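You operate a simulated robot arm through the tools that you are given. There is no shell and no other tool.

Carry out the task below with a simulated robot arm. There is one attempt and no reset: what you move stays moved.

Task
Press the silver sleeve into the green housing with the lever press.
Fine: grey plate to SLEEVE, knob to FREE; at the end lever up, plate out, the housing still on it.

The check looks at the end state, three seconds after you hand in, the way a careful person would. Anything else that was tipped, shoved, dropped, spilled or broken makes it a failure.

Robot
A 6-joint arm with a two-finger parallel gripper, fixed in place. Base frame: the origin is at the foot of the arm, x ahead of it, y to its left, z up; the work surface is at about z = 903. Units: mm, degrees, N and s.
With the tool pointing down near the work surface it reaches from about 240 to 640 mm from the base axis. Its first joint turns from -66.0 to 66.0 degrees. Payload 2.7 kg.
The tool frame sits at the grasp point between the pads (the TCP): z along the fingers, y along the line on which they close. The tips reach 23 mm beyond it. Largest opening 94 mm; finger width 38, thickness 10; the body of the gripper, 54 by 96 mm, starts 39 mm behind the TCP.
Orientation is that of the tool frame in the base frame, as a unit quaternion [w, x, y, z]. With the fingers straight down and closing along the base's y, the tool's x points along the base's -x, its y along +y and its z along -z.

Tools
- The arm moves only by the tool nudge_tool. Its argument "steps" is a list of rows, each a list of 7 numbers: the turn, a rotation vector about the tool's x, y, z in units of 8 degrees (1.0 is 8 degrees), then the shift along the tool's x, y, z in units of 20 mm (1.0 is 20 mm), then the gripper command, from -1 (fully open) to 1 (shut), values between in proportion. In form: [[ax, ay, az, tx, ty, tz, grip], ...]. A call has 1 to 20 rows; each row shifts and turns the commanded pose from where the row before left it, along the tool's axes as they then stand. A call with a number of a shift or a turn outside -1 to 1 is refused whole. A row lasts 0.2 s, in which the tool goes at most 50 mm and 8.6 degrees; a call with a longer step from one row to the next is refused whole, and so is a gripper value outside its range. A pose out of reach is approached as far as the arm can. The call stops where the force on the tool passes 90 N (or 10 N more than at its start, if that is more) or the arm is blocked; 0.2 s more then pass. Each finger travels about 45 mm/s and halts on what it meets, pressing with about 33 N; the grip force reading is that of the motor and also rises with nothing between the fingers. The clock runs only during rows and for 0.2 s after the last one: add rows that do not move to give the fingers time. The reply holds the time, the measured pose of the TCP, the force on the tool along the base axes, the opening and the grip force, in the units named above and with some noise, with the torque about the TCP (base axes, N m) and any sound that the robot's microphone picked up.
- Cameras (640 x 400 px; columns grow to the right, rows downward): "scene" is fixed at [81.7, -438.4, 1399.9]; the picture's right is [0.69, -0.73, 0.00], its down [-0.44, -0.41, -0.80] and it looks along [0.58, 0.55, -0.60] (base axes); focal length 214 px, centre (320, 200). "wrist" rides on the gripper at [86, 16, -74] in the tool frame; the picture's right is [-0.18, 0.98, 0.00], its down [-0.58, -0.11, -0.81] and it looks along [-0.79, -0.15, 0.59] (tool axes); focal length 243 px, centre (320, 200). There is no depth. A picture from a camera that has moved, and an enlarged one, comes with that camera's place and axes in the base frame and with its lens.
- snapshot(camera): a new picture of that camera. The clock stands still meanwhile.
- zoom(camera, box): a new picture of the part [left, top, right, bottom] of that camera's present view, enlarged. The clock stands still meanwhile.
- job_done(): hands the job in; it is judged then, once.

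Places have to be worked out from the pictures, the camera data and where the tool is seen. Open the gripper and draw the arm clear of the work before you hand the job in, unless the task says otherwise.

The tools are called as name(argument=value, ...) on one line, values as JSON. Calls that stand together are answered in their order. nudge_tool: Moves the arm, as the interface text tells. Its arguments: {"type":"object","properties":{"steps":{"type":"array","items":{"type":"array","items":{"type":"number"}}}},"required":["steps"]} The other tools are called the same way: snapshot (camera) takes a picture; zoom (camera, box) takes an enlarged picture of a part of a camera's view; job_done () hands the job in.

At the start:

```text
clock: 0.0
position: [293.0, 25.1, 1343.6]
ee_rot: [0.0, 0.0, 1.0, 0.0]
force: [-0.6, -0.4, 0.9]
torque: [-0.01, 0.01, -0.02]
width: 93.9
gripper_force: 0.0
```

scene: 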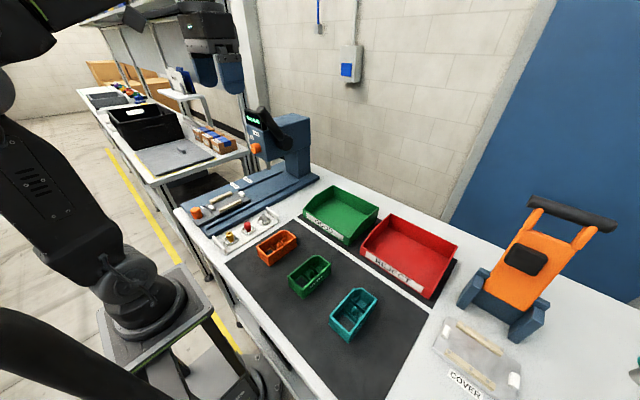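
wrist: 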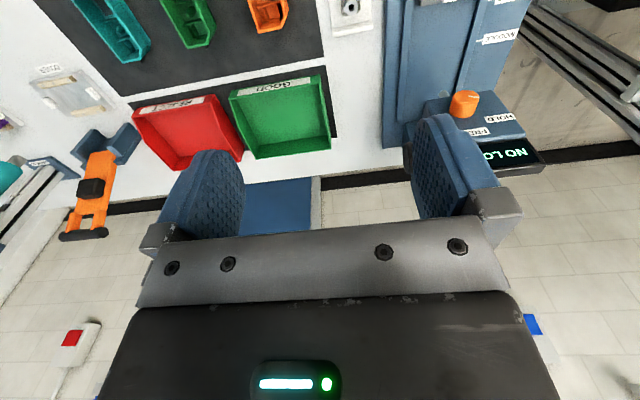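

The scene shows a press (blue) at left-back with an orange-knobbed plate, a tray with small parts, three housings (orange, green, teal), bins. I zoom in on details first.

zoom(camera="scene", box=[170, 90, 330, 190])

zoom(camera="scene", box=[170, 170, 330, 270])

zoom(camera="scene", box=[240, 210, 400, 310])

zoom(camera="wrist", box=[320, 0, 640, 200])

```text
4.00 times, centred on (250, 140) of scene
camera zoom: at [81.7, -438.4, 1399.9], right [0.69, -0.73, 0.0], down [-0.44, -0.41, -0.8], along [0.58, 0.55, -0.6], focal length 858 px, centre (600, 440)
```

zoom: 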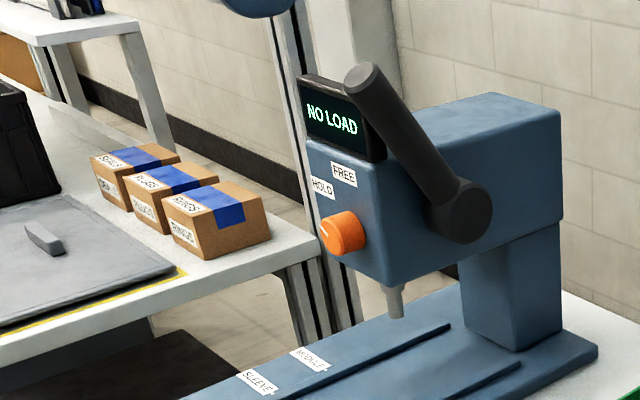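

```text
4.00 times, centred on (250, 220) of scene
camera zoom: at [81.7, -438.4, 1399.9], right [0.69, -0.73, 0.0], down [-0.44, -0.41, -0.8], along [0.58, 0.55, -0.6], focal length 858 px, centre (600, 120)
```

zoom: 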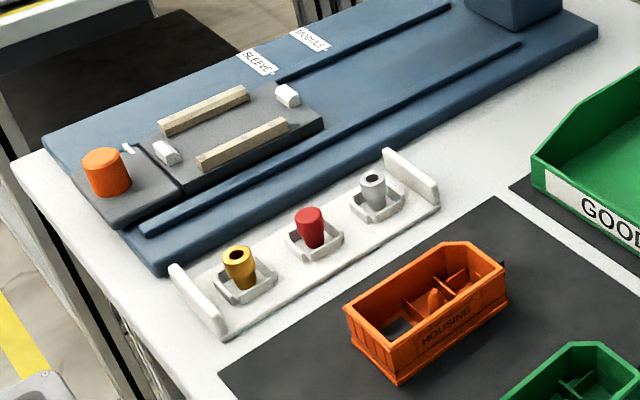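

```text
4.00 times, centred on (320, 260) of scene
camera zoom: at [81.7, -438.4, 1399.9], right [0.69, -0.73, 0.0], down [-0.44, -0.41, -0.8], along [0.58, 0.55, -0.6], focal length 858 px, centre (320, -40)
```

zoom: 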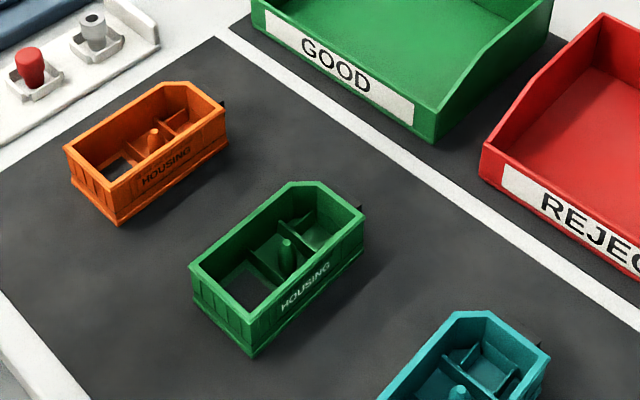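

```text
2.00 times, centred on (480, 100) of wrist
camera zoom: at [205.5, 41.6, 1417.7], right [0.18, 0.98, 0.0], down [0.58, -0.11, 0.81], along [0.79, -0.15, -0.59], focal length 485 px, centre (0, 400)
```

zoom: 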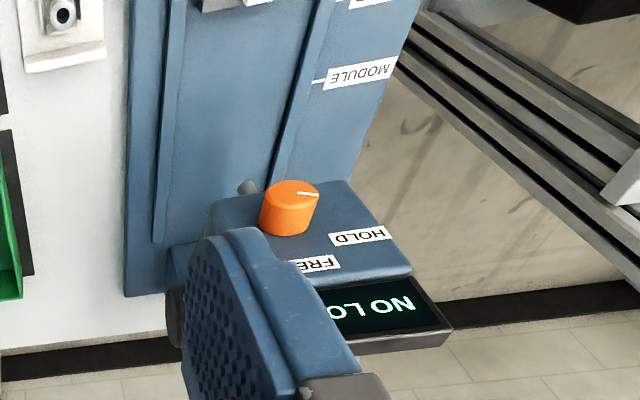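

From the scene picture I estimate the green housing at about (297,-201), the silver sleeve at about (338,62), the plate handle at about (195,233) and the press ram at about (495,230). Nothing is near the path at this height, so I move the wrist camera over to look at the press.

nudge_tool(steps=[[0, 0, 0, 0.26, 0.875, 0.39, -1], [0, 0, 0, 0.26, 0.875, 0.39, -1], [0, 0, 0, 0.26, 0.875, 0.39, -1], [0, 0, 0, 0.26, 0.875, 0.39, -1], [0, 0, 0, 0.26, 0.875, 0.39, -1], [0, 0, 0, 0.26, 0.875, 0.39, -1], [0, 0, 0, 0.26, 0.875, 0.39, -1], [0, 0, 0, 0.26, 0.875, 0.39, -1], [0, 0, 0, 0.26, 0.875, 0.39, -1], [0, 0, 0, 0.26, 0.875, 0.39, -1], [0, 0, 0, 0.26, 0.875, 0.39, -1], [0, 0, 0, 0.26, 0.875, 0.39, -1]])

```text
clock: 2.6
position: [230.1, 234.2, 1249.1]
ee_rot: [0.0, 0.0, 1.0, 0.0]
force: [0.0, 0.8, -0.2]
torque: [-0.01, 0.01, -0.04]
width: 93.9
gripper_force: 0.1
```

The tool reached the viewing pose above the plate's outer end. I take a wrist picture of the press.

snapshot(camera="wrist")

zoom(camera="wrist", box=[240, 100, 440, 225])

```text
taken
camera wrist: at [143.3, 251.3, 1324.1], right [0.18, 0.98, 0.0], down [0.58, -0.11, 0.81], along [0.79, -0.15, -0.59], focal length 243 px, centre (320, 200)
```

wrist: 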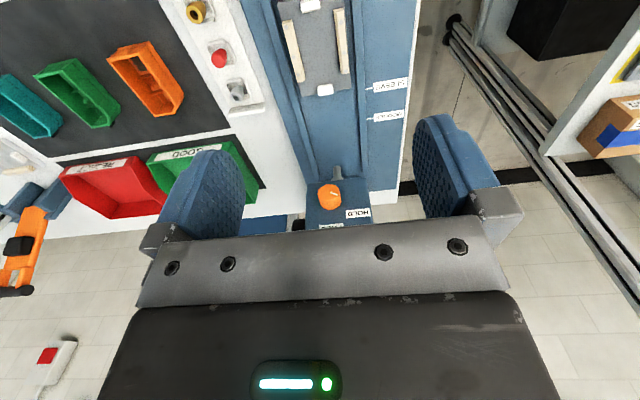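

```text
3.20 times, centred on (340, 162) of wrist
camera zoom: at [143.3, 251.3, 1324.1], right [0.18, 0.98, 0.0], down [0.58, -0.11, 0.81], along [0.79, -0.15, -0.59], focal length 776 px, centre (256, 320)
```

zoom: 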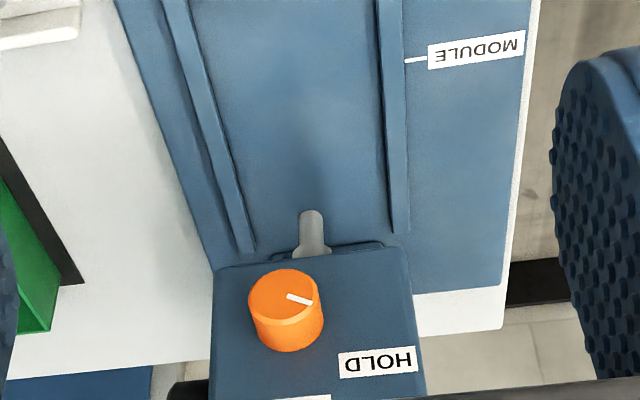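

The knob's front face works out at about (431,210,1092) and the ram tip at about (487,221,994). I look more closely at the plate, the tray and the labels from here.

zoom(camera="wrist", box=[240, 0, 440, 125])

zoom(camera="wrist", box=[160, 0, 280, 75])

zoom(camera="scene", box=[180, 180, 260, 230])

zoom(camera="scene", box=[280, 245, 344, 305])

zoom(camera="scene", box=[240, 100, 304, 140])

```text
3.20 times, centred on (340, 62) of wrist
camera zoom: at [143.3, 251.3, 1324.1], right [0.18, 0.98, 0.0], down [0.58, -0.11, 0.81], along [0.79, -0.15, -0.59], focal length 776 px, centre (256, 640)
```

zoom: 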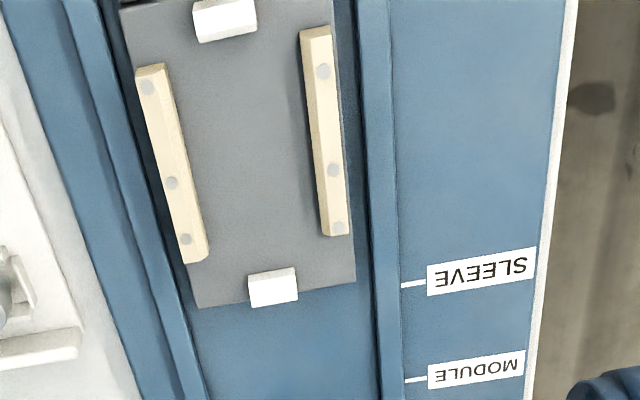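

```text
5.33 times, centred on (220, 38) of wrist
camera zoom: at [143.3, 251.3, 1324.1], right [0.18, 0.98, 0.0], down [0.58, -0.11, 0.81], along [0.79, -0.15, -0.59], focal length 1294 px, centre (853, 1067)
```

zoom: 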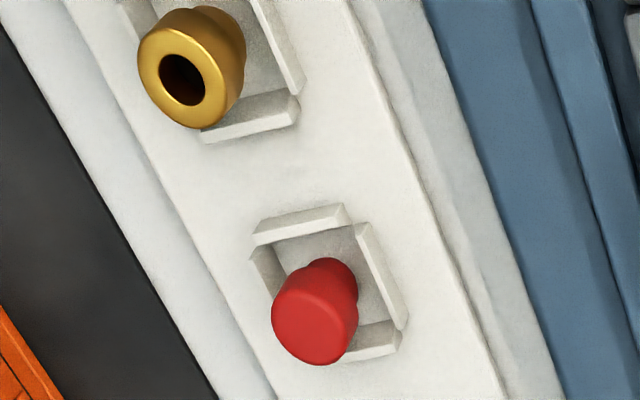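

```text
8.00 times, centred on (220, 205) of scene
camera zoom: at [81.7, -438.4, 1399.9], right [0.69, -0.73, 0.0], down [-0.44, -0.41, -0.8], along [0.58, 0.55, -0.6], focal length 1716 px, centre (1120, 160)
```

zoom: 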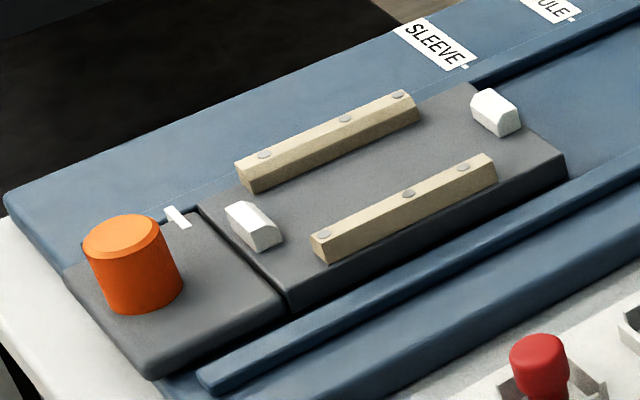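

```text
6.67 times, centred on (312, 275) of scene
camera zoom: at [81.7, -438.4, 1399.9], right [0.69, -0.73, 0.0], down [-0.44, -0.41, -0.8], along [0.58, 0.55, -0.6], focal length 1430 px, centre (373, -300)
```

zoom: 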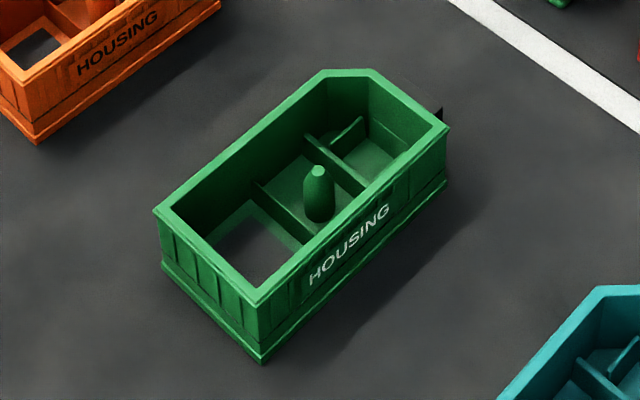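

```text
10.00 times, centred on (272, 120) of scene
camera zoom: at [81.7, -438.4, 1399.9], right [0.69, -0.73, 0.0], down [-0.44, -0.41, -0.8], along [0.58, 0.55, -0.6], focal length 2145 px, centre (800, 1000)
```

zoom: 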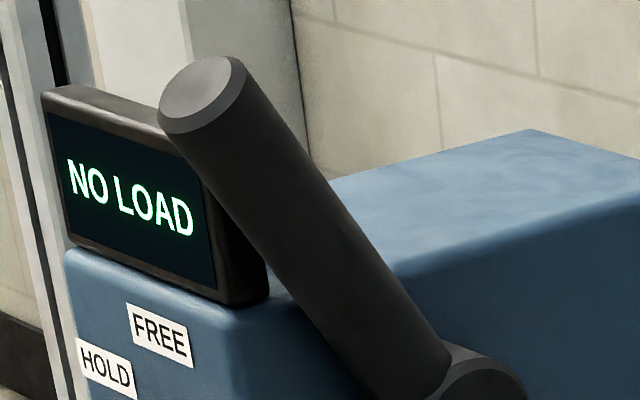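

The plate nest lies between two tan rails with two white end blocks, and the white index mark on the plate has to line up with the SLEEVE line. I move the camera so that it looks along +y at the plate, sleeve tray and press.

nudge_tool(steps=[[0, 0, 0, -0.29, -0.975, 0.5, -1], [0, 0, 0, -0.29, -0.975, 0.5, -1], [0, 0, 0, -0.29, -0.975, 0.5, -1], [0, 0, 0, -0.29, -0.975, 0.5, -1], [0, 0, 0, -0.29, -0.975, 0.5, -1], [0, 0, 0, -0.29, -0.975, 0.5, -1], [0, 0, 0, -0.29, -0.975, 0.5, -1], [0, 0, 0, -0.29, -0.975, 0.5, -1], [0, 0, 0, -0.29, -0.975, 0.5, -1], [0, 0, 0, -0.29, -0.975, 0.5, -1], [0, 0, 0, -0.29, -0.975, 0.5, -1], [0, 0, 0, -0.29, -0.975, 0.5, -1]])

nudge_tool(steps=[[0, 0, -0.9375, 0, 0, 0, -1], [0, 0, -0.9375, 0, 0, 0, -1], [0, 0, -0.9375, 0, 0, 0, -1], [0, 0, -0.9375, 0, 0, 0, -1], [0, 0, -0.9375, 0, 0, 0, -1], [0, 0, -0.9375, 0, 0, 0, -1], [0, 0, -0.9375, 0, 0, 0, -1], [0, 0, -0.9375, 0, 0, 0, -1], [0, 0, -0.9375, 0, 0, 0, -1], [0, 0, -0.9375, 0, 0, 0, -1], [0, 0, -0.9375, 0, 0, 0, -1], [0, 0, -0.9375, 0, 0, 0, -1]])

snapshot(camera="wrist")

```text
clock: 5.2
position: [300.3, 1.3, 1129.3]
ee_rot: [0.001, -0.001, 1.0, -0.001]
force: [0.5, -0.5, -0.2]
torque: [-0.01, 0.01, -0.01]
width: 94.0
gripper_force: 0.2
```

```text
clock: 7.8
position: [300.5, 1.6, 1129.4]
ee_rot: [-0.001, 0.708, -0.706, 0.001]
force: [0.4, 0.8, -0.8]
torque: [-0.02, -0.02, -0.01]
width: 93.8
gripper_force: 0.1
```

```text
taken
camera wrist: at [283.4, -85.0, 1204.0], right [-0.98, 0.18, 0.0], down [0.11, 0.58, 0.81], along [0.15, 0.79, -0.59], focal length 243 px, centre (320, 200)
```

wrist: 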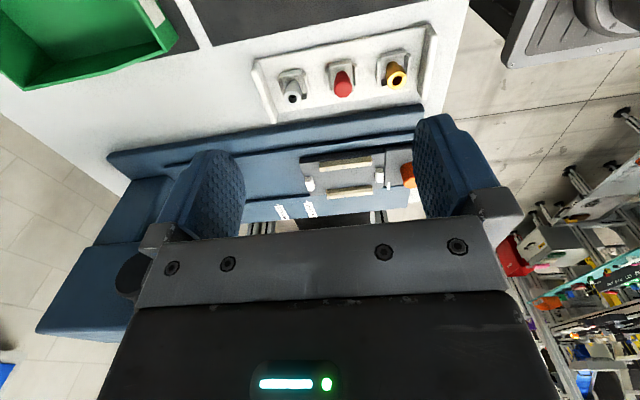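

This view shows the tray and plate; I zoom into both.

zoom(camera="wrist", box=[245, 120, 435, 240])

zoom(camera="wrist", box=[250, 40, 442, 160])

zoom(camera="wrist", box=[264, 60, 328, 120])

zoom(camera="wrist", box=[270, 140, 430, 240])

```text
3.33 times, centred on (340, 180) of wrist
camera zoom: at [283.4, -85.0, 1204.0], right [-0.98, 0.18, 0.0], down [0.11, 0.58, 0.81], along [0.15, 0.79, -0.59], focal length 809 px, centre (253, 267)
```

zoom: 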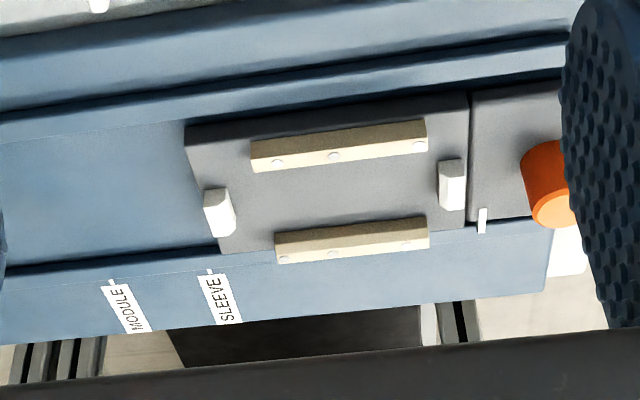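

```text
3.33 times, centred on (346, 100) of wrist
camera zoom: at [283.4, -85.0, 1204.0], right [-0.98, 0.18, 0.0], down [0.11, 0.58, 0.81], along [0.15, 0.79, -0.59], focal length 809 px, centre (233, 533)
```

zoom: 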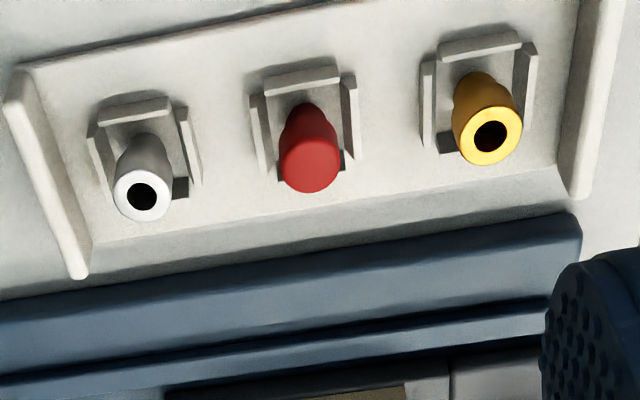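

```text
6.67 times, centred on (296, 90) of wrist
camera zoom: at [283.4, -85.0, 1204.0], right [-0.98, 0.18, 0.0], down [0.11, 0.58, 0.81], along [0.15, 0.79, -0.59], focal length 1618 px, centre (480, 933)
```

zoom: 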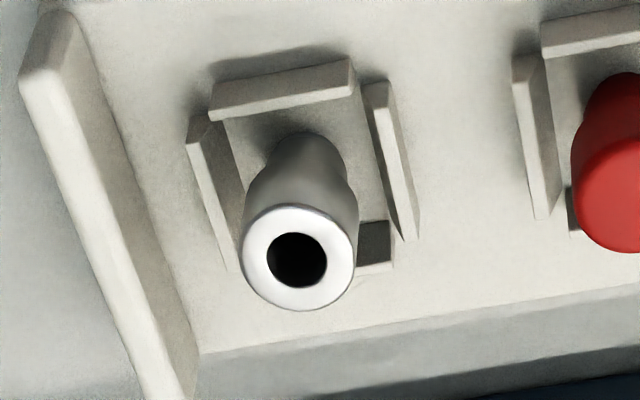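

```text
4.00 times, centred on (350, 190) of wrist
camera zoom: at [283.4, -85.0, 1204.0], right [-0.98, 0.18, 0.0], down [0.11, 0.58, 0.81], along [0.15, 0.79, -0.59], focal length 970 px, centre (200, 240)
```

zoom: 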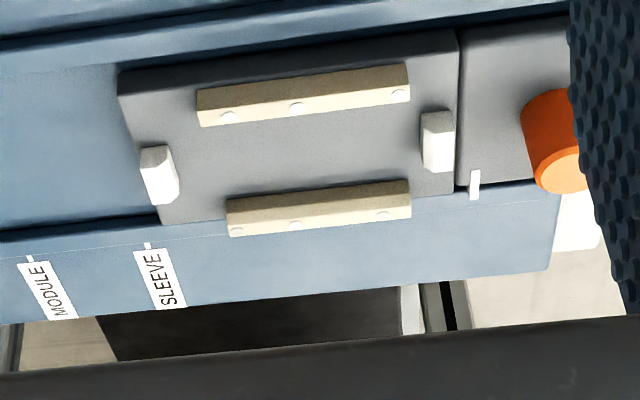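

The sleeve is a stepped tube standing in a low-walled cup. The index mark sits at x≈223 and the SLEEVE line at x≈379.6, so the plate must travel about 156 mm, with the ram at x≈490. I now look closely at the green housing to find where the sleeve goes.

nudge_tool(steps=[[0, 0, 0, 0.95, -0.05, 0.25, -1], [0, 0, 0, 0.95, -0.05, 0.25, -1], [0, 0, 0, 0.95, -0.05, 0.25, -1], [0, 0, 0, 0.95, -0.05, 0.25, -1], [0, 0, 0, 0.95, -0.05, 0.25, -1], [0, 0, 0, 0.95, -0.05, 0.25, -1], [0, 0, 0, 0.95, -0.05, 0.25, -1], [0, 0, 0, 0.95, -0.05, 0.25, -1], [0, 0, 0, 0.95, -0.05, 0.25, -1], [0, 0, 0, 0.95, -0.05, 0.25, -1], [0, 0, 0, 0.95, -0.05, 0.25, -1], [0, 0, 0, 0.95, -0.05, 0.25, -1], [0, 0, 0, 0.95, -0.05, 0.25, -1], [0, 0, 0, 0.95, -0.05, 0.25, -1]])

snapshot(camera="wrist")

zoom(camera="wrist", box=[240, 80, 432, 200])

```text
clock: 10.8
position: [313.8, -264.7, 1059.0]
ee_rot: [-0.001, 0.708, -0.707, 0.001]
force: [-0.3, 0.8, 0.3]
torque: [0.01, 0.0, -0.02]
width: 93.9
gripper_force: 0.0
```

```text
taken
camera wrist: at [297.7, -350.9, 1133.6], right [-0.98, 0.18, 0.0], down [0.11, 0.58, 0.81], along [0.15, 0.79, -0.59], focal length 243 px, centre (320, 200)
```

wrist: 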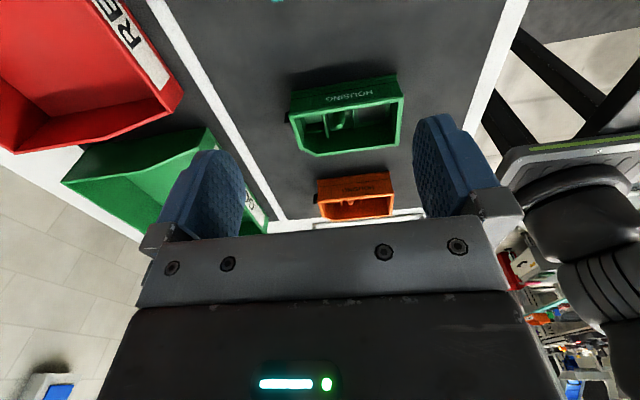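

```text
3.33 times, centred on (336, 140) of wrist
camera zoom: at [297.7, -350.9, 1133.6], right [-0.98, 0.18, 0.0], down [0.11, 0.58, 0.81], along [0.15, 0.79, -0.59], focal length 809 px, centre (267, 400)
```

zoom: 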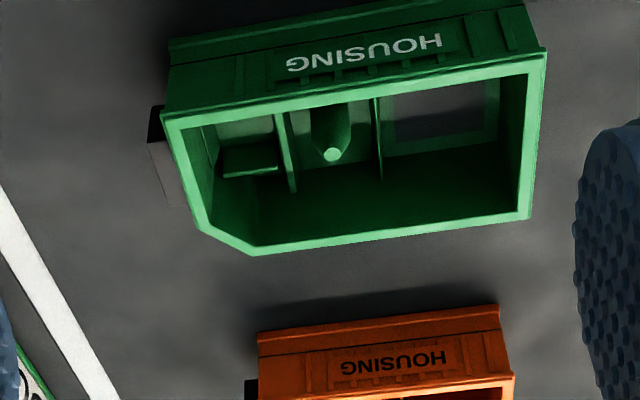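

The view is too oblique to see where the sleeve seats. I tilt the camera so that it looks more steeply down into the housing.

nudge_tool(steps=[[0, 0, 0, -0.75, 0, 0.2, -1], [0, 0, 0, -0.75, 0, 0.2, -1], [0, 0, 0, -0.75, 0, 0.2, -1], [0, 0, 0, -0.75, 0, 0.2, -1], [0, 0.9, 0, 0, 0, 0, -1], [0, 0.9, 0, 0, 0, 0, -1], [0, 0.9, 0, 0, 0, 0, -1], [0, 0.9, 0, 0, 0, 0, -1], [0, 0.9, 0, 0, 0, 0, -1]])

snapshot(camera="wrist")

zoom(camera="wrist", box=[240, 90, 432, 210])

```text
clock: 12.8
position: [313.4, -204.5, 1042.6]
ee_rot: [-0.219, -0.672, 0.672, -0.22]
force: [-0.1, 0.1, 1.6]
torque: [-0.01, 0.02, -0.01]
width: 94.1
gripper_force: 0.1
```

```text
taken
camera wrist: at [297.2, -230.7, 1155.0], right [-0.98, 0.15, -0.11], down [0.11, 0.94, 0.31], along [0.15, 0.29, -0.94], focal length 243 px, centre (320, 200)
```

wrist: 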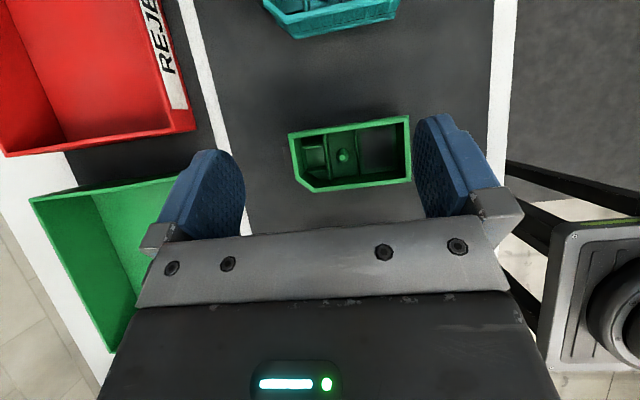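

```text
3.33 times, centred on (336, 150) of wrist
camera zoom: at [297.2, -230.7, 1155.0], right [-0.98, 0.15, -0.11], down [0.11, 0.94, 0.31], along [0.15, 0.29, -0.94], focal length 809 px, centre (267, 367)
```

zoom: 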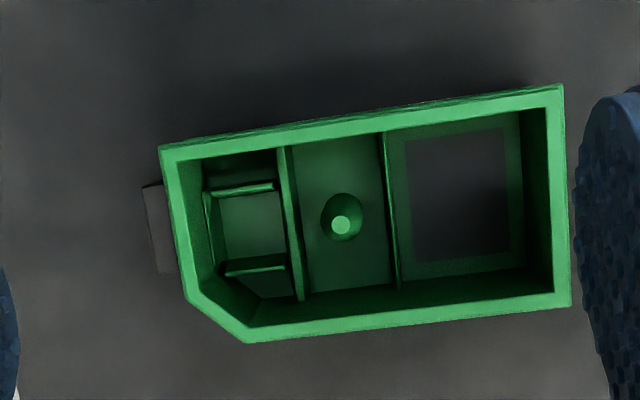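

The peg the sleeve goes onto is at about (305,-200), some 6 mm toward +x of the housing's centre (298.6,-199.7). I recheck the ram position with tight scene zooms before moving anything.

zoom(camera="scene", box=[252, 150, 284, 180])

zoom(camera="scene", box=[236, 110, 316, 190])

zoom(camera="wrist", box=[280, 110, 344, 200])

```text
13.33 times, centred on (268, 165) of scene
camera zoom: at [81.7, -438.4, 1399.9], right [0.69, -0.73, 0.0], down [-0.44, -0.41, -0.8], along [0.58, 0.55, -0.6], focal length 2860 px, centre (1013, 667)
```

zoom: 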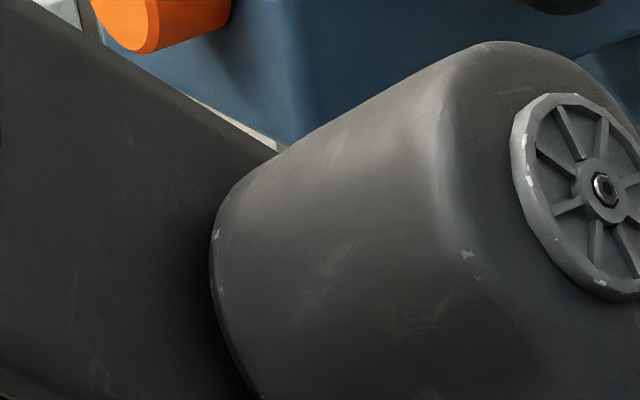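

```text
5.00 times, centred on (276, 150) of scene
camera zoom: at [81.7, -438.4, 1399.9], right [0.69, -0.73, 0.0], down [-0.44, -0.41, -0.8], along [0.58, 0.55, -0.6], focal length 1072 px, centre (540, 450)
```

zoom: 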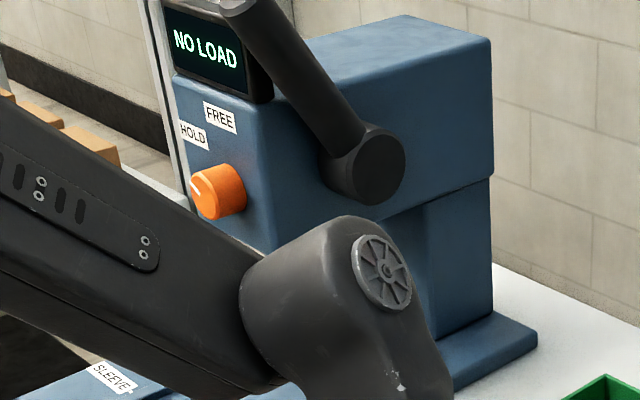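

```text
4.44 times, centred on (312, 155) of wrist
camera zoom: at [297.2, -230.7, 1155.0], right [-0.98, 0.15, -0.11], down [0.11, 0.94, 0.31], along [0.15, 0.29, -0.94], focal length 1078 px, centre (356, 400)
```

zoom: 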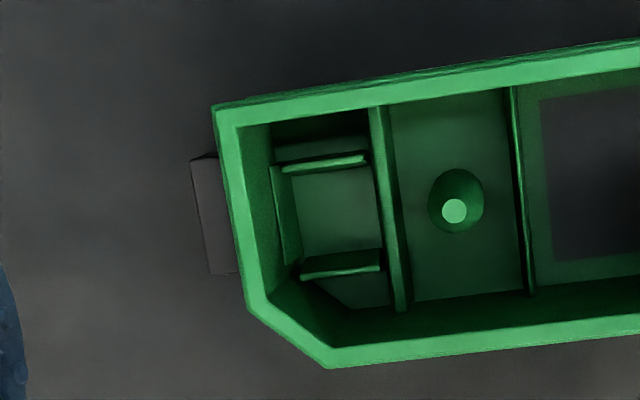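

The dark lug on the housing end sits high (a connector), so it will clear the nest block. My ram estimate needs another view, so I level the tool, rotate back, and look at the press from the front.

nudge_tool(steps=[[0, -0.9, 0, 0, 0, 0, -1], [0, -0.9, 0, 0, 0, 0, -1], [0, -0.9, 0, 0, 0, 0, -1], [0, -0.9, 0, 0, 0, 0, -1], [0, -0.9, 0, 0, 0, 0, -1], [0, 0, 0, 0, 0, -1, -1], [0, 0, 0, 0, 0, -1, -1], [0, 0, 0, 0, 0, -1, -1], [0, 0, 0.9375, 0, 0, 0, -1], [0, 0, 0.9375, 0, 0, 0, -1], [0, 0, 0.9375, 0, 0, 0, -1], [0, 0, 0.9375, 0, 0, 0, -1], [0, 0, 0.9375, 0, 0, 0, -1], [0, 0, 0.9375, 0, 0, 0, -1], [0, 0, 0.9375, 0, 0, 0, -1], [0, 0, 0.9375, 0, 0, 0, -1], [0, 0, 0.9375, 0, 0, 0, -1], [0, 0, 0.9375, 0, 0, 0, -1], [0, 0, 0.9375, 0, 0, 0, -1], [0, 0, 0.9375, 0, 0, 0, -1]])

nudge_tool(steps=[[0, 0, 0, 0.035, 1, 0, -1], [0, 0, 0, 0.035, 1, 0, -1], [0, 0, 0, 0.035, 1, 0, -1], [0, 0, 0, 0.035, 1, 0, -1], [0, 0, 0, 0.035, 1, 0, -1], [0, 0, 0, 0.035, 1, 0, -1], [0, 0, 0, 0.035, 1, 0, -1], [0, 0, 0, 0.035, 1, 0, -1], [0, 0, 0, 0.035, 1, 0, -1], [0, 0, 0, 0.035, 1, 0, -1], [0, 0, 0, 0.035, 1, 0, -1], [0, 0, 0, 0.035, 1, 0, -1], [0, 0, 0, 0.035, 1, 0, -1], [0, 0, 0, 0.035, 1, 0, -1], [0, 0, 0, 0.035, 1, 0, -1], [0, 0, 0, 0.035, 1, 0, -1], [0, 0, 0, 0.035, 1, 0, -1], [0, 0, 0, 0.035, 1, 0, -1], [0, 0, 0, 0.035, 1, 0, -1], [0, 0, 0, 0.035, 1, 0, -1]])

snapshot(camera="wrist")

zoom(camera="wrist", box=[240, 80, 432, 240])

```text
clock: 17.0
position: [313.4, -204.9, 1102.7]
ee_rot: [0.0, 0.001, 1.0, -0.001]
force: [0.1, 0.3, -0.5]
torque: [0.0, -0.04, -0.03]
width: 94.3
gripper_force: 0.0
```

```text
clock: 21.2
position: [301.2, 195.7, 1102.1]
ee_rot: [0.0, 0.0, 1.0, 0.001]
force: [0.6, 0.2, -0.2]
torque: [0.0, -0.02, 0.03]
width: 94.3
gripper_force: 0.0
```

```text
taken
camera wrist: at [213.1, 212.2, 1177.7], right [0.18, 0.98, 0.0], down [0.58, -0.11, 0.81], along [0.79, -0.15, -0.59], focal length 243 px, centre (320, 200)
```

wrist: 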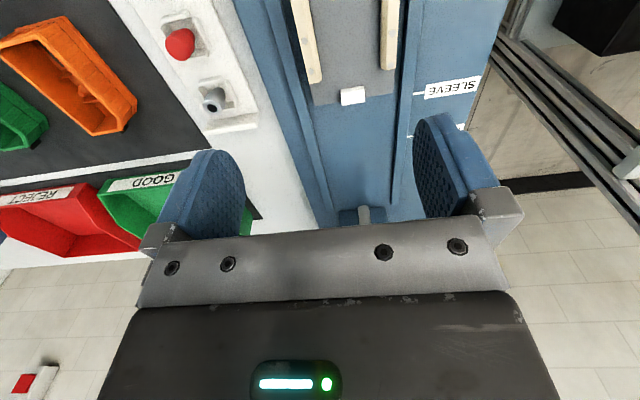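

```text
2.50 times, centred on (336, 160) of wrist
camera zoom: at [213.1, 212.2, 1177.7], right [0.18, 0.98, 0.0], down [0.58, -0.11, 0.81], along [0.79, -0.15, -0.59], focal length 606 px, centre (280, 300)
```

zoom: 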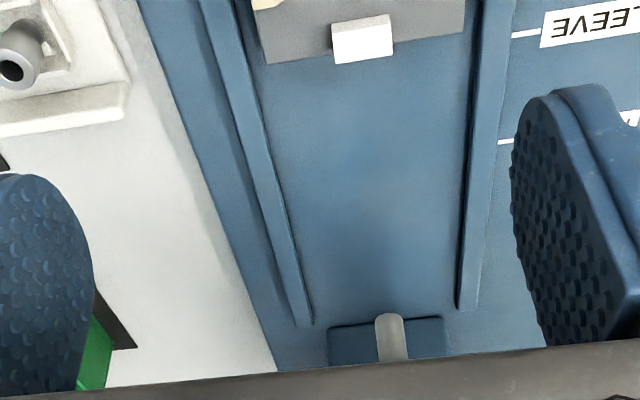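

Ram confirmed at about (487,222,991). With the plate at SLEEVE the ram would stand about +33 mm from the nest centre, and at MODULE about -29 mm. That makes it important to know which housing feature takes the sleeve, so I zoom strongly on the housing, sleeve and plate.

zoom(camera="scene", box=[296, 252, 336, 277])

zoom(camera="scene", box=[252, 206, 276, 226])

zoom(camera="wrist", box=[190, 70, 254, 130])

zoom(camera="scene", box=[180, 180, 260, 230])

```text
16.00 times, centred on (316, 264) of scene
camera zoom: at [81.7, -438.4, 1399.9], right [0.69, -0.73, 0.0], down [-0.44, -0.41, -0.8], along [0.58, 0.55, -0.6], focal length 3432 px, centre (384, -832)
```

zoom: 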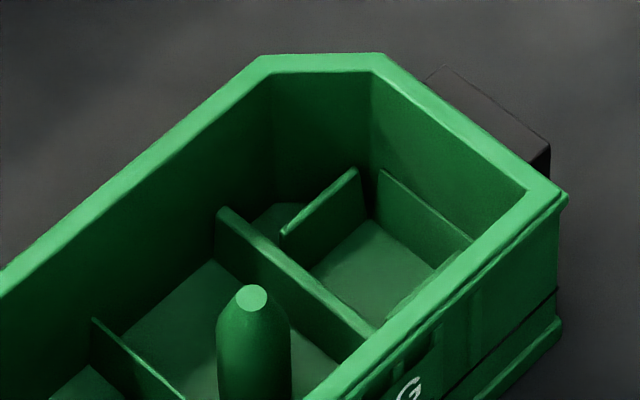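

```text
16.00 times, centred on (264, 216) of scene
camera zoom: at [81.7, -438.4, 1399.9], right [0.69, -0.73, 0.0], down [-0.44, -0.41, -0.8], along [0.58, 0.55, -0.6], focal length 3432 px, centre (1216, -56)
```

zoom: 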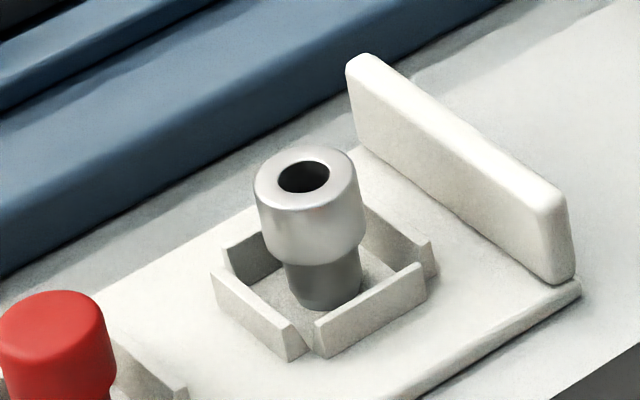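

```text
6.67 times, centred on (222, 100) of wrist
camera zoom: at [213.1, 212.2, 1177.7], right [0.18, 0.98, 0.0], down [0.58, -0.11, 0.81], along [0.79, -0.15, -0.59], focal length 1618 px, centre (973, 867)
```

zoom: 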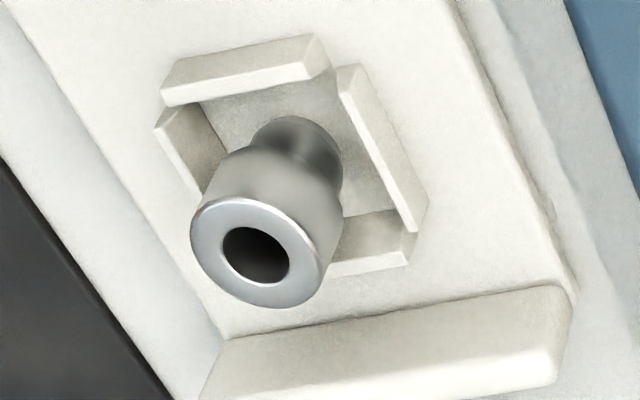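

```text
8.00 times, centred on (220, 205) of scene
camera zoom: at [81.7, -438.4, 1399.9], right [0.69, -0.73, 0.0], down [-0.44, -0.41, -0.8], along [0.58, 0.55, -0.6], focal length 1716 px, centre (1120, 160)
```

zoom: 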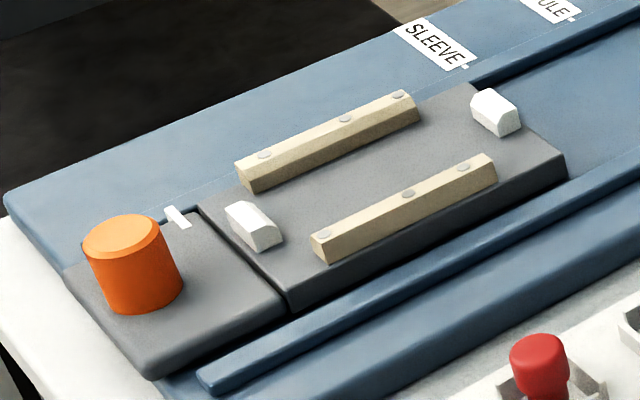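

The sleeve has a stepped outside and a bore of about 11 mm, and the housing's centre peg is about 11.5 mm with a conical tip. I zoom in on the plate's nest details and the blocks' chamfers.

zoom(camera="scene", box=[204, 198, 228, 213])

zoom(camera="scene", box=[230, 186, 254, 201])

zoom(camera="wrist", box=[284, 0, 428, 110])

zoom(camera="scene", box=[240, 135, 304, 180])

```text
16.00 times, centred on (216, 206) of scene
camera zoom: at [81.7, -438.4, 1399.9], right [0.69, -0.73, 0.0], down [-0.44, -0.41, -0.8], along [0.58, 0.55, -0.6], focal length 3432 px, centre (1984, 112)
```

zoom: 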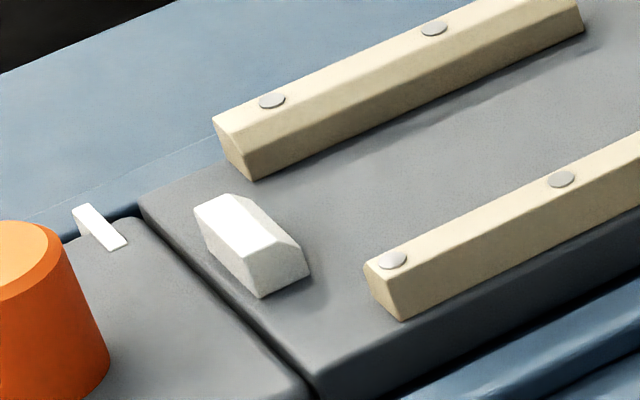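

```text
16.00 times, centred on (242, 194) of scene
camera zoom: at [81.7, -438.4, 1399.9], right [0.69, -0.73, 0.0], down [-0.44, -0.41, -0.8], along [0.58, 0.55, -0.6], focal length 3432 px, centre (1568, 304)
```

zoom: 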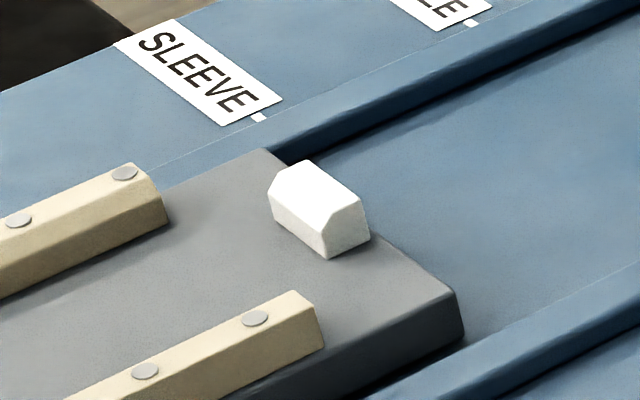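

```text
3.64 times, centred on (356, 55) of wrist
camera zoom: at [213.1, 212.2, 1177.7], right [0.18, 0.98, 0.0], down [0.58, -0.11, 0.81], along [0.79, -0.15, -0.59], focal length 882 px, centre (189, 727)
```

zoom: 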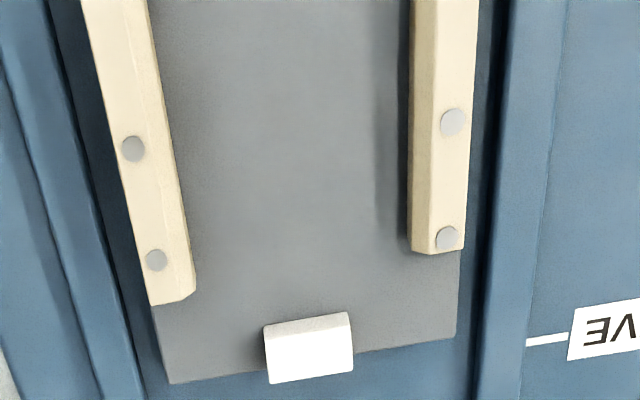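

```text
8.89 times, centred on (272, 158) of scene
camera zoom: at [81.7, -438.4, 1399.9], right [0.69, -0.73, 0.0], down [-0.44, -0.41, -0.8], along [0.58, 0.55, -0.6], focal length 1906 px, centre (747, 578)
```

zoom: 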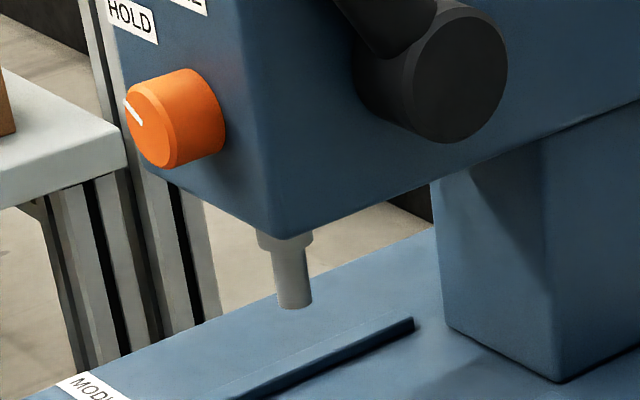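

The blocks' chamfers face inward, so the housing sits between them, and the nest centre is near (300,221). The peg, with its conical lead-in, is the sleeve's place. I will grip the housing with the fingertips above its lower 14 mm so they clear the rails, and I move above it now.

nudge_tool(steps=[[0, 0, 0, 0.0065, -0.9885, 0.105, -1], [0, 0, 0, 0.0065, -0.9885, 0.105, -1], [0, 0, 0, 0.0065, -0.9885, 0.105, -1], [0, 0, 0, 0.0065, -0.9885, 0.105, -1], [0, 0, 0, 0.0065, -0.9885, 0.105, -1], [0, 0, 0, 0.0065, -0.9885, 0.105, -1], [0, 0, 0, 0.0065, -0.9885, 0.105, -1], [0, 0, 0, 0.0065, -0.9885, 0.105, -1], [0, 0, 0, 0.0065, -0.9885, 0.105, -1], [0, 0, 0, 0.0065, -0.9885, 0.105, -1], [0, 0, 0, 0.0065, -0.9885, 0.105, -1], [0, 0, 0, 0.0065, -0.9885, 0.105, -1], [0, 0, 0, 0.0065, -0.9885, 0.105, -1], [0, 0, 0, 0.0065, -0.9885, 0.105, -1], [0, 0, 0, 0.0065, -0.9885, 0.105, -1], [0, 0, 0, 0.0065, -0.9885, 0.105, -1], [0, 0, 0, 0.0065, -0.9885, 0.105, -1], [0, 0, 0, 0.0065, -0.9885, 0.105, -1], [0, 0, 0, 0.0065, -0.9885, 0.105, -1], [0, 0, 0, 0.0065, -0.9885, 0.105, -1]])

snapshot(camera="wrist")

snapshot(camera="scene")

```text
clock: 25.4
position: [298.4, -199.9, 1060.8]
ee_rot: [0.0, -0.001, 1.0, 0.001]
force: [-0.1, -0.2, 0.3]
torque: [0.0, -0.01, 0.0]
width: 94.1
gripper_force: 0.1
```

```text
taken
camera wrist: at [211.0, -184.6, 1136.5], right [0.18, 0.98, 0.0], down [0.58, -0.11, 0.81], along [0.79, -0.15, -0.59], focal length 243 px, centre (320, 200)
```

wrist: 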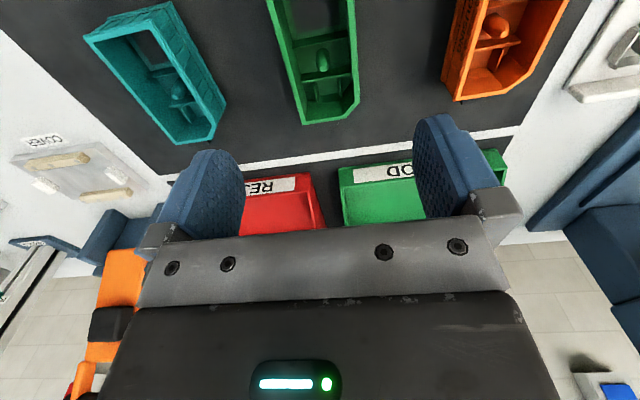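

```text
taken
```

scene: 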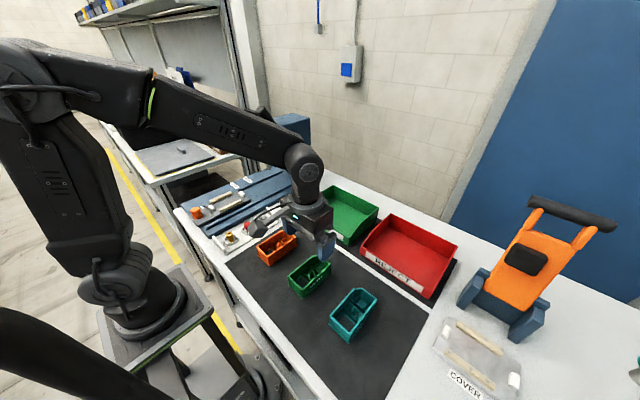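

The gripper is over the housing with the jaws open along y. I descend part way and check alignment before going around the housing.

nudge_tool(steps=[[0, 0, 0, 0, 0, 0.9, -1], [0, 0, 0, 0, 0, 0.9, -1], [0, 0, 0, 0, 0, 0.9, -1], [0, 0, 0, 0, 0, 0.9, -1]])

zoom(camera="scene", box=[260, 200, 388, 300])

snapshot(camera="wrist")

```text
clock: 26.4
position: [299.0, -202.3, 989.1]
ee_rot: [0.001, 0.001, 1.0, 0.0]
force: [0.6, 0.1, 0.4]
torque: [-0.01, -0.02, -0.03]
width: 94.0
gripper_force: 0.0
```

```text
4.00 times, centred on (324, 250) of scene
camera zoom: at [81.7, -438.4, 1399.9], right [0.69, -0.73, 0.0], down [-0.44, -0.41, -0.8], along [0.58, 0.55, -0.6], focal length 858 px, centre (304, 0)
```

zoom: 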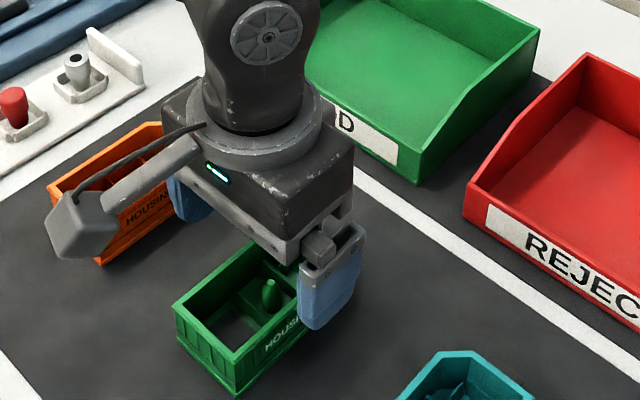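

```text
taken
camera wrist: at [211.5, -185.1, 1064.3], right [0.18, 0.98, 0.0], down [0.58, -0.11, 0.81], along [0.79, -0.15, -0.59], focal length 243 px, centre (320, 200)
```

wrist: 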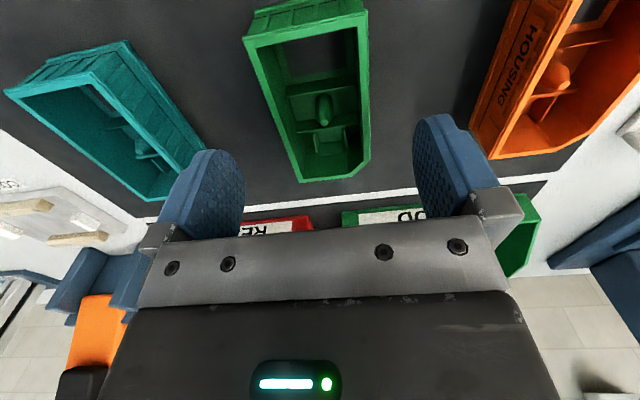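

The jaws straddle the housing with clearance on both sides. I lower to z≈943 (tips about 16 mm above the mat) and close.

nudge_tool(steps=[[0, 0, 0, 0, 0, 0.575, -1], [0, 0, 0, 0, 0, 0.575, -1], [0, 0, 0, 0, 0, 0.575, -1], [0, 0, 0, 0, 0, 0.575, -1], [0, 0, 0, 0, 0, 0, -1]])

nudge_tool(steps=[[0, 0, 0, 0, 0, 0, -0.2], [0, 0, 0, 0, 0, 0, 0], [0, 0, 0, 0, 0, 0, 0.3], [0, 0, 0, 0, 0, 0, 0.6], [0, 0, 0, 0, 0, 0, 1], [0, 0, 0, 0, 0, 0, 1], [0, 0, 0, 0, 0, 0, 1]])

zoom(camera="scene", box=[260, 200, 388, 300])

snapshot(camera="wrist")

```text
clock: 27.6
position: [298.0, -201.0, 942.9]
ee_rot: [0.001, 0.0, 1.0, 0.0]
force: [0.2, -0.3, -1.0]
torque: [0.04, -0.02, 0.02]
width: 93.8
gripper_force: 0.1
```

```text
clock: 29.2
position: [298.8, -201.4, 943.5]
ee_rot: [0.001, 0.001, 1.0, 0.001]
force: [-0.6, 1.1, 2.0]
torque: [0.02, -0.04, 0.05]
width: 53.5
gripper_force: 32.6
```

```text
4.00 times, centred on (324, 250) of scene
camera zoom: at [81.7, -438.3, 1399.9], right [0.69, -0.73, 0.0], down [-0.44, -0.41, -0.8], along [0.58, 0.55, -0.6], focal length 858 px, centre (304, 0)
```

zoom: 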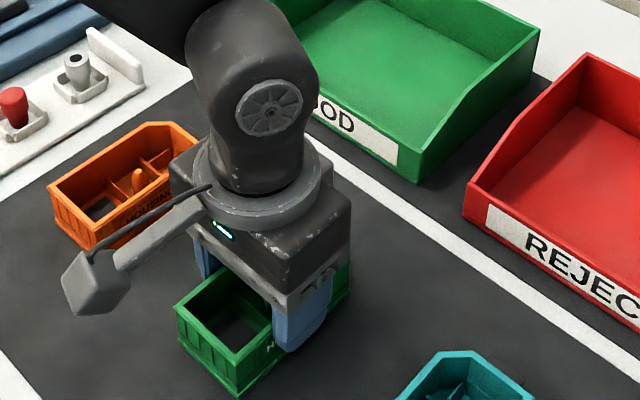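

```text
taken
camera wrist: at [211.5, -184.9, 1018.7], right [0.18, 0.98, 0.0], down [0.58, -0.11, 0.81], along [0.79, -0.15, -0.59], focal length 243 px, centre (320, 200)
```

wrist: 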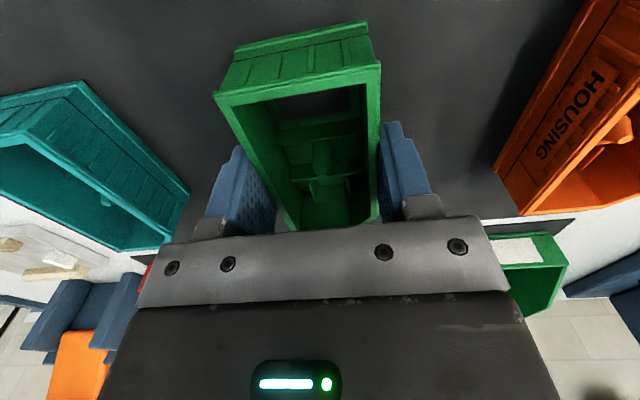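

The housing is gripped (width 53.5 mm, 33 N). I lift it and check that it hangs level.

nudge_tool(steps=[[0, 0, 0, 0, 0, -0.3, 1], [0, 0, 0, 0, 0, -0.7, 1], [0, 0, 0, 0, 0, -1, 1], [0, 0, 0, 0, 0, -1, 1], [0, 0, 0, 0, 0, -1, 1], [0, 0, 0, 0, 0, -1, 1]])

zoom(camera="scene", box=[260, 180, 388, 280])

snapshot(camera="wrist")

```text
clock: 30.6
position: [298.0, -200.3, 1042.9]
ee_rot: [0.0, 0.0, 1.0, 0.0]
force: [-0.3, 0.3, -1.4]
torque: [0.03, -0.02, 0.03]
width: 53.6
gripper_force: 33.0
```

```text
4.00 times, centred on (324, 230) of scene
camera zoom: at [81.7, -438.4, 1399.9], right [0.69, -0.73, 0.0], down [-0.44, -0.41, -0.8], along [0.58, 0.55, -0.6], focal length 858 px, centre (304, 80)
```

zoom: 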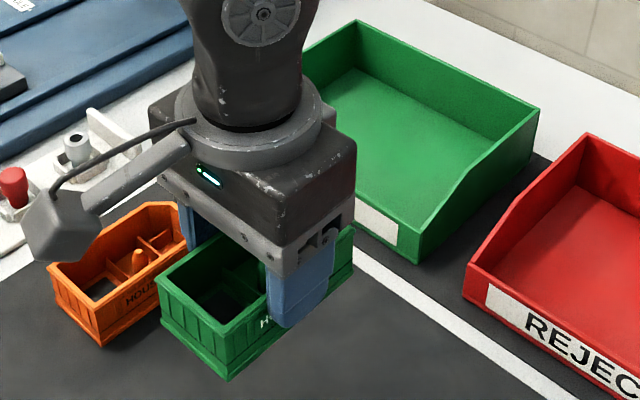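

```text
taken
camera wrist: at [210.7, -184.7, 1118.4], right [0.18, 0.98, 0.0], down [0.58, -0.11, 0.81], along [0.79, -0.15, -0.59], focal length 243 px, centre (320, 200)
```

wrist: 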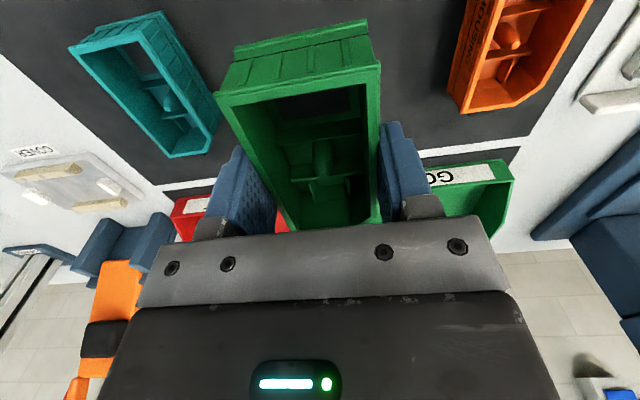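

The housing hangs level, its centre about 1 mm to +x of the TCP. I carry it over the tray to above the plate nest at (299.5,221), staying well clear of the press head.

nudge_tool(steps=[[0, 0, 0, 0, 0.5, 0, 1], [0, 0, 0, 0, 1, 0, 1], [0, 0, 0, 0, 1, 0, 1], [0, 0, 0, 0, 1, 0, 1], [0, 0, 0, 0, 1, 0, 1], [0, 0, 0, 0, 1, 0, 1], [0, 0, 0, 0, 1, 0, 1], [0, 0, 0, 0, 1, 0, 1], [0, 0, 0, 0, 1, 0, 1], [0, 0, 0, 0, 1, 0, 1], [0, 0, 0, 0, 1, 0, 1], [0, 0, 0, 0, 1, 0, 1], [0, 0, 0, 0, 1, 0, 1], [0, 0, 0, 0, 1, 0, 1], [0, 0, 0, 0, 1, 0, 1], [0, 0, 0, 0, 1, 0, 1], [0, 0, 0, 0, 1, 0, 1], [0, 0, 0, 0, 1, 0, 1], [0, 0, 0, 0, 1, 0, 1], [0, 0, 0, 0, 0.5, 0, 1]])

nudge_tool(steps=[[0, 0, 0, -0.05, 0.65, 0, 1], [0, 0, 0, -0.05, 0.5, 0, 1], [0, 0, 0, 0, 0, 0, 1]])

snapshot(camera="wrist")

snapshot(camera="scene")

```text
clock: 34.8
position: [297.8, 180.5, 1042.9]
ee_rot: [0.001, 0.0, 1.0, 0.0]
force: [0.0, -0.7, -1.8]
torque: [0.02, 0.0, 0.01]
width: 53.6
gripper_force: 33.1
```

```text
clock: 35.6
position: [298.6, 203.1, 1042.9]
ee_rot: [0.0, 0.0, 1.0, 0.0]
force: [0.8, 0.7, -2.4]
torque: [0.01, -0.03, 0.01]
width: 53.7
gripper_force: 33.1
```

```text
taken
camera wrist: at [212.6, 219.2, 1118.2], right [0.18, 0.98, 0.0], down [0.58, -0.11, 0.81], along [0.79, -0.15, -0.59], focal length 243 px, centre (320, 200)
```

wrist: 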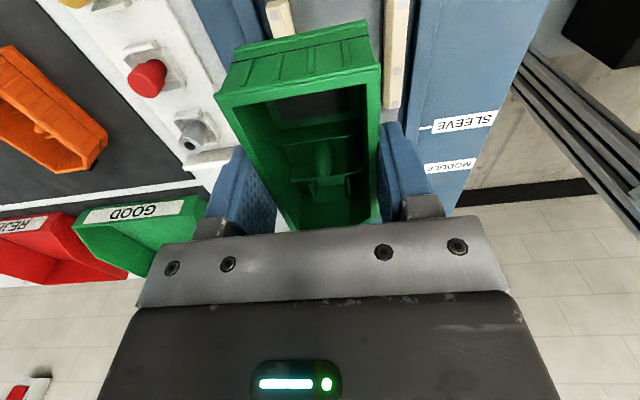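

```text
taken
```

scene: 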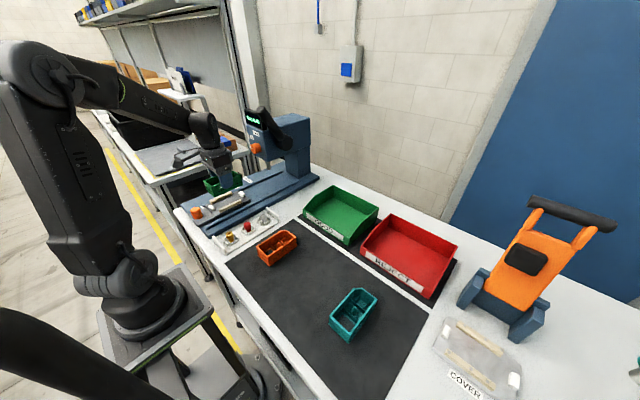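

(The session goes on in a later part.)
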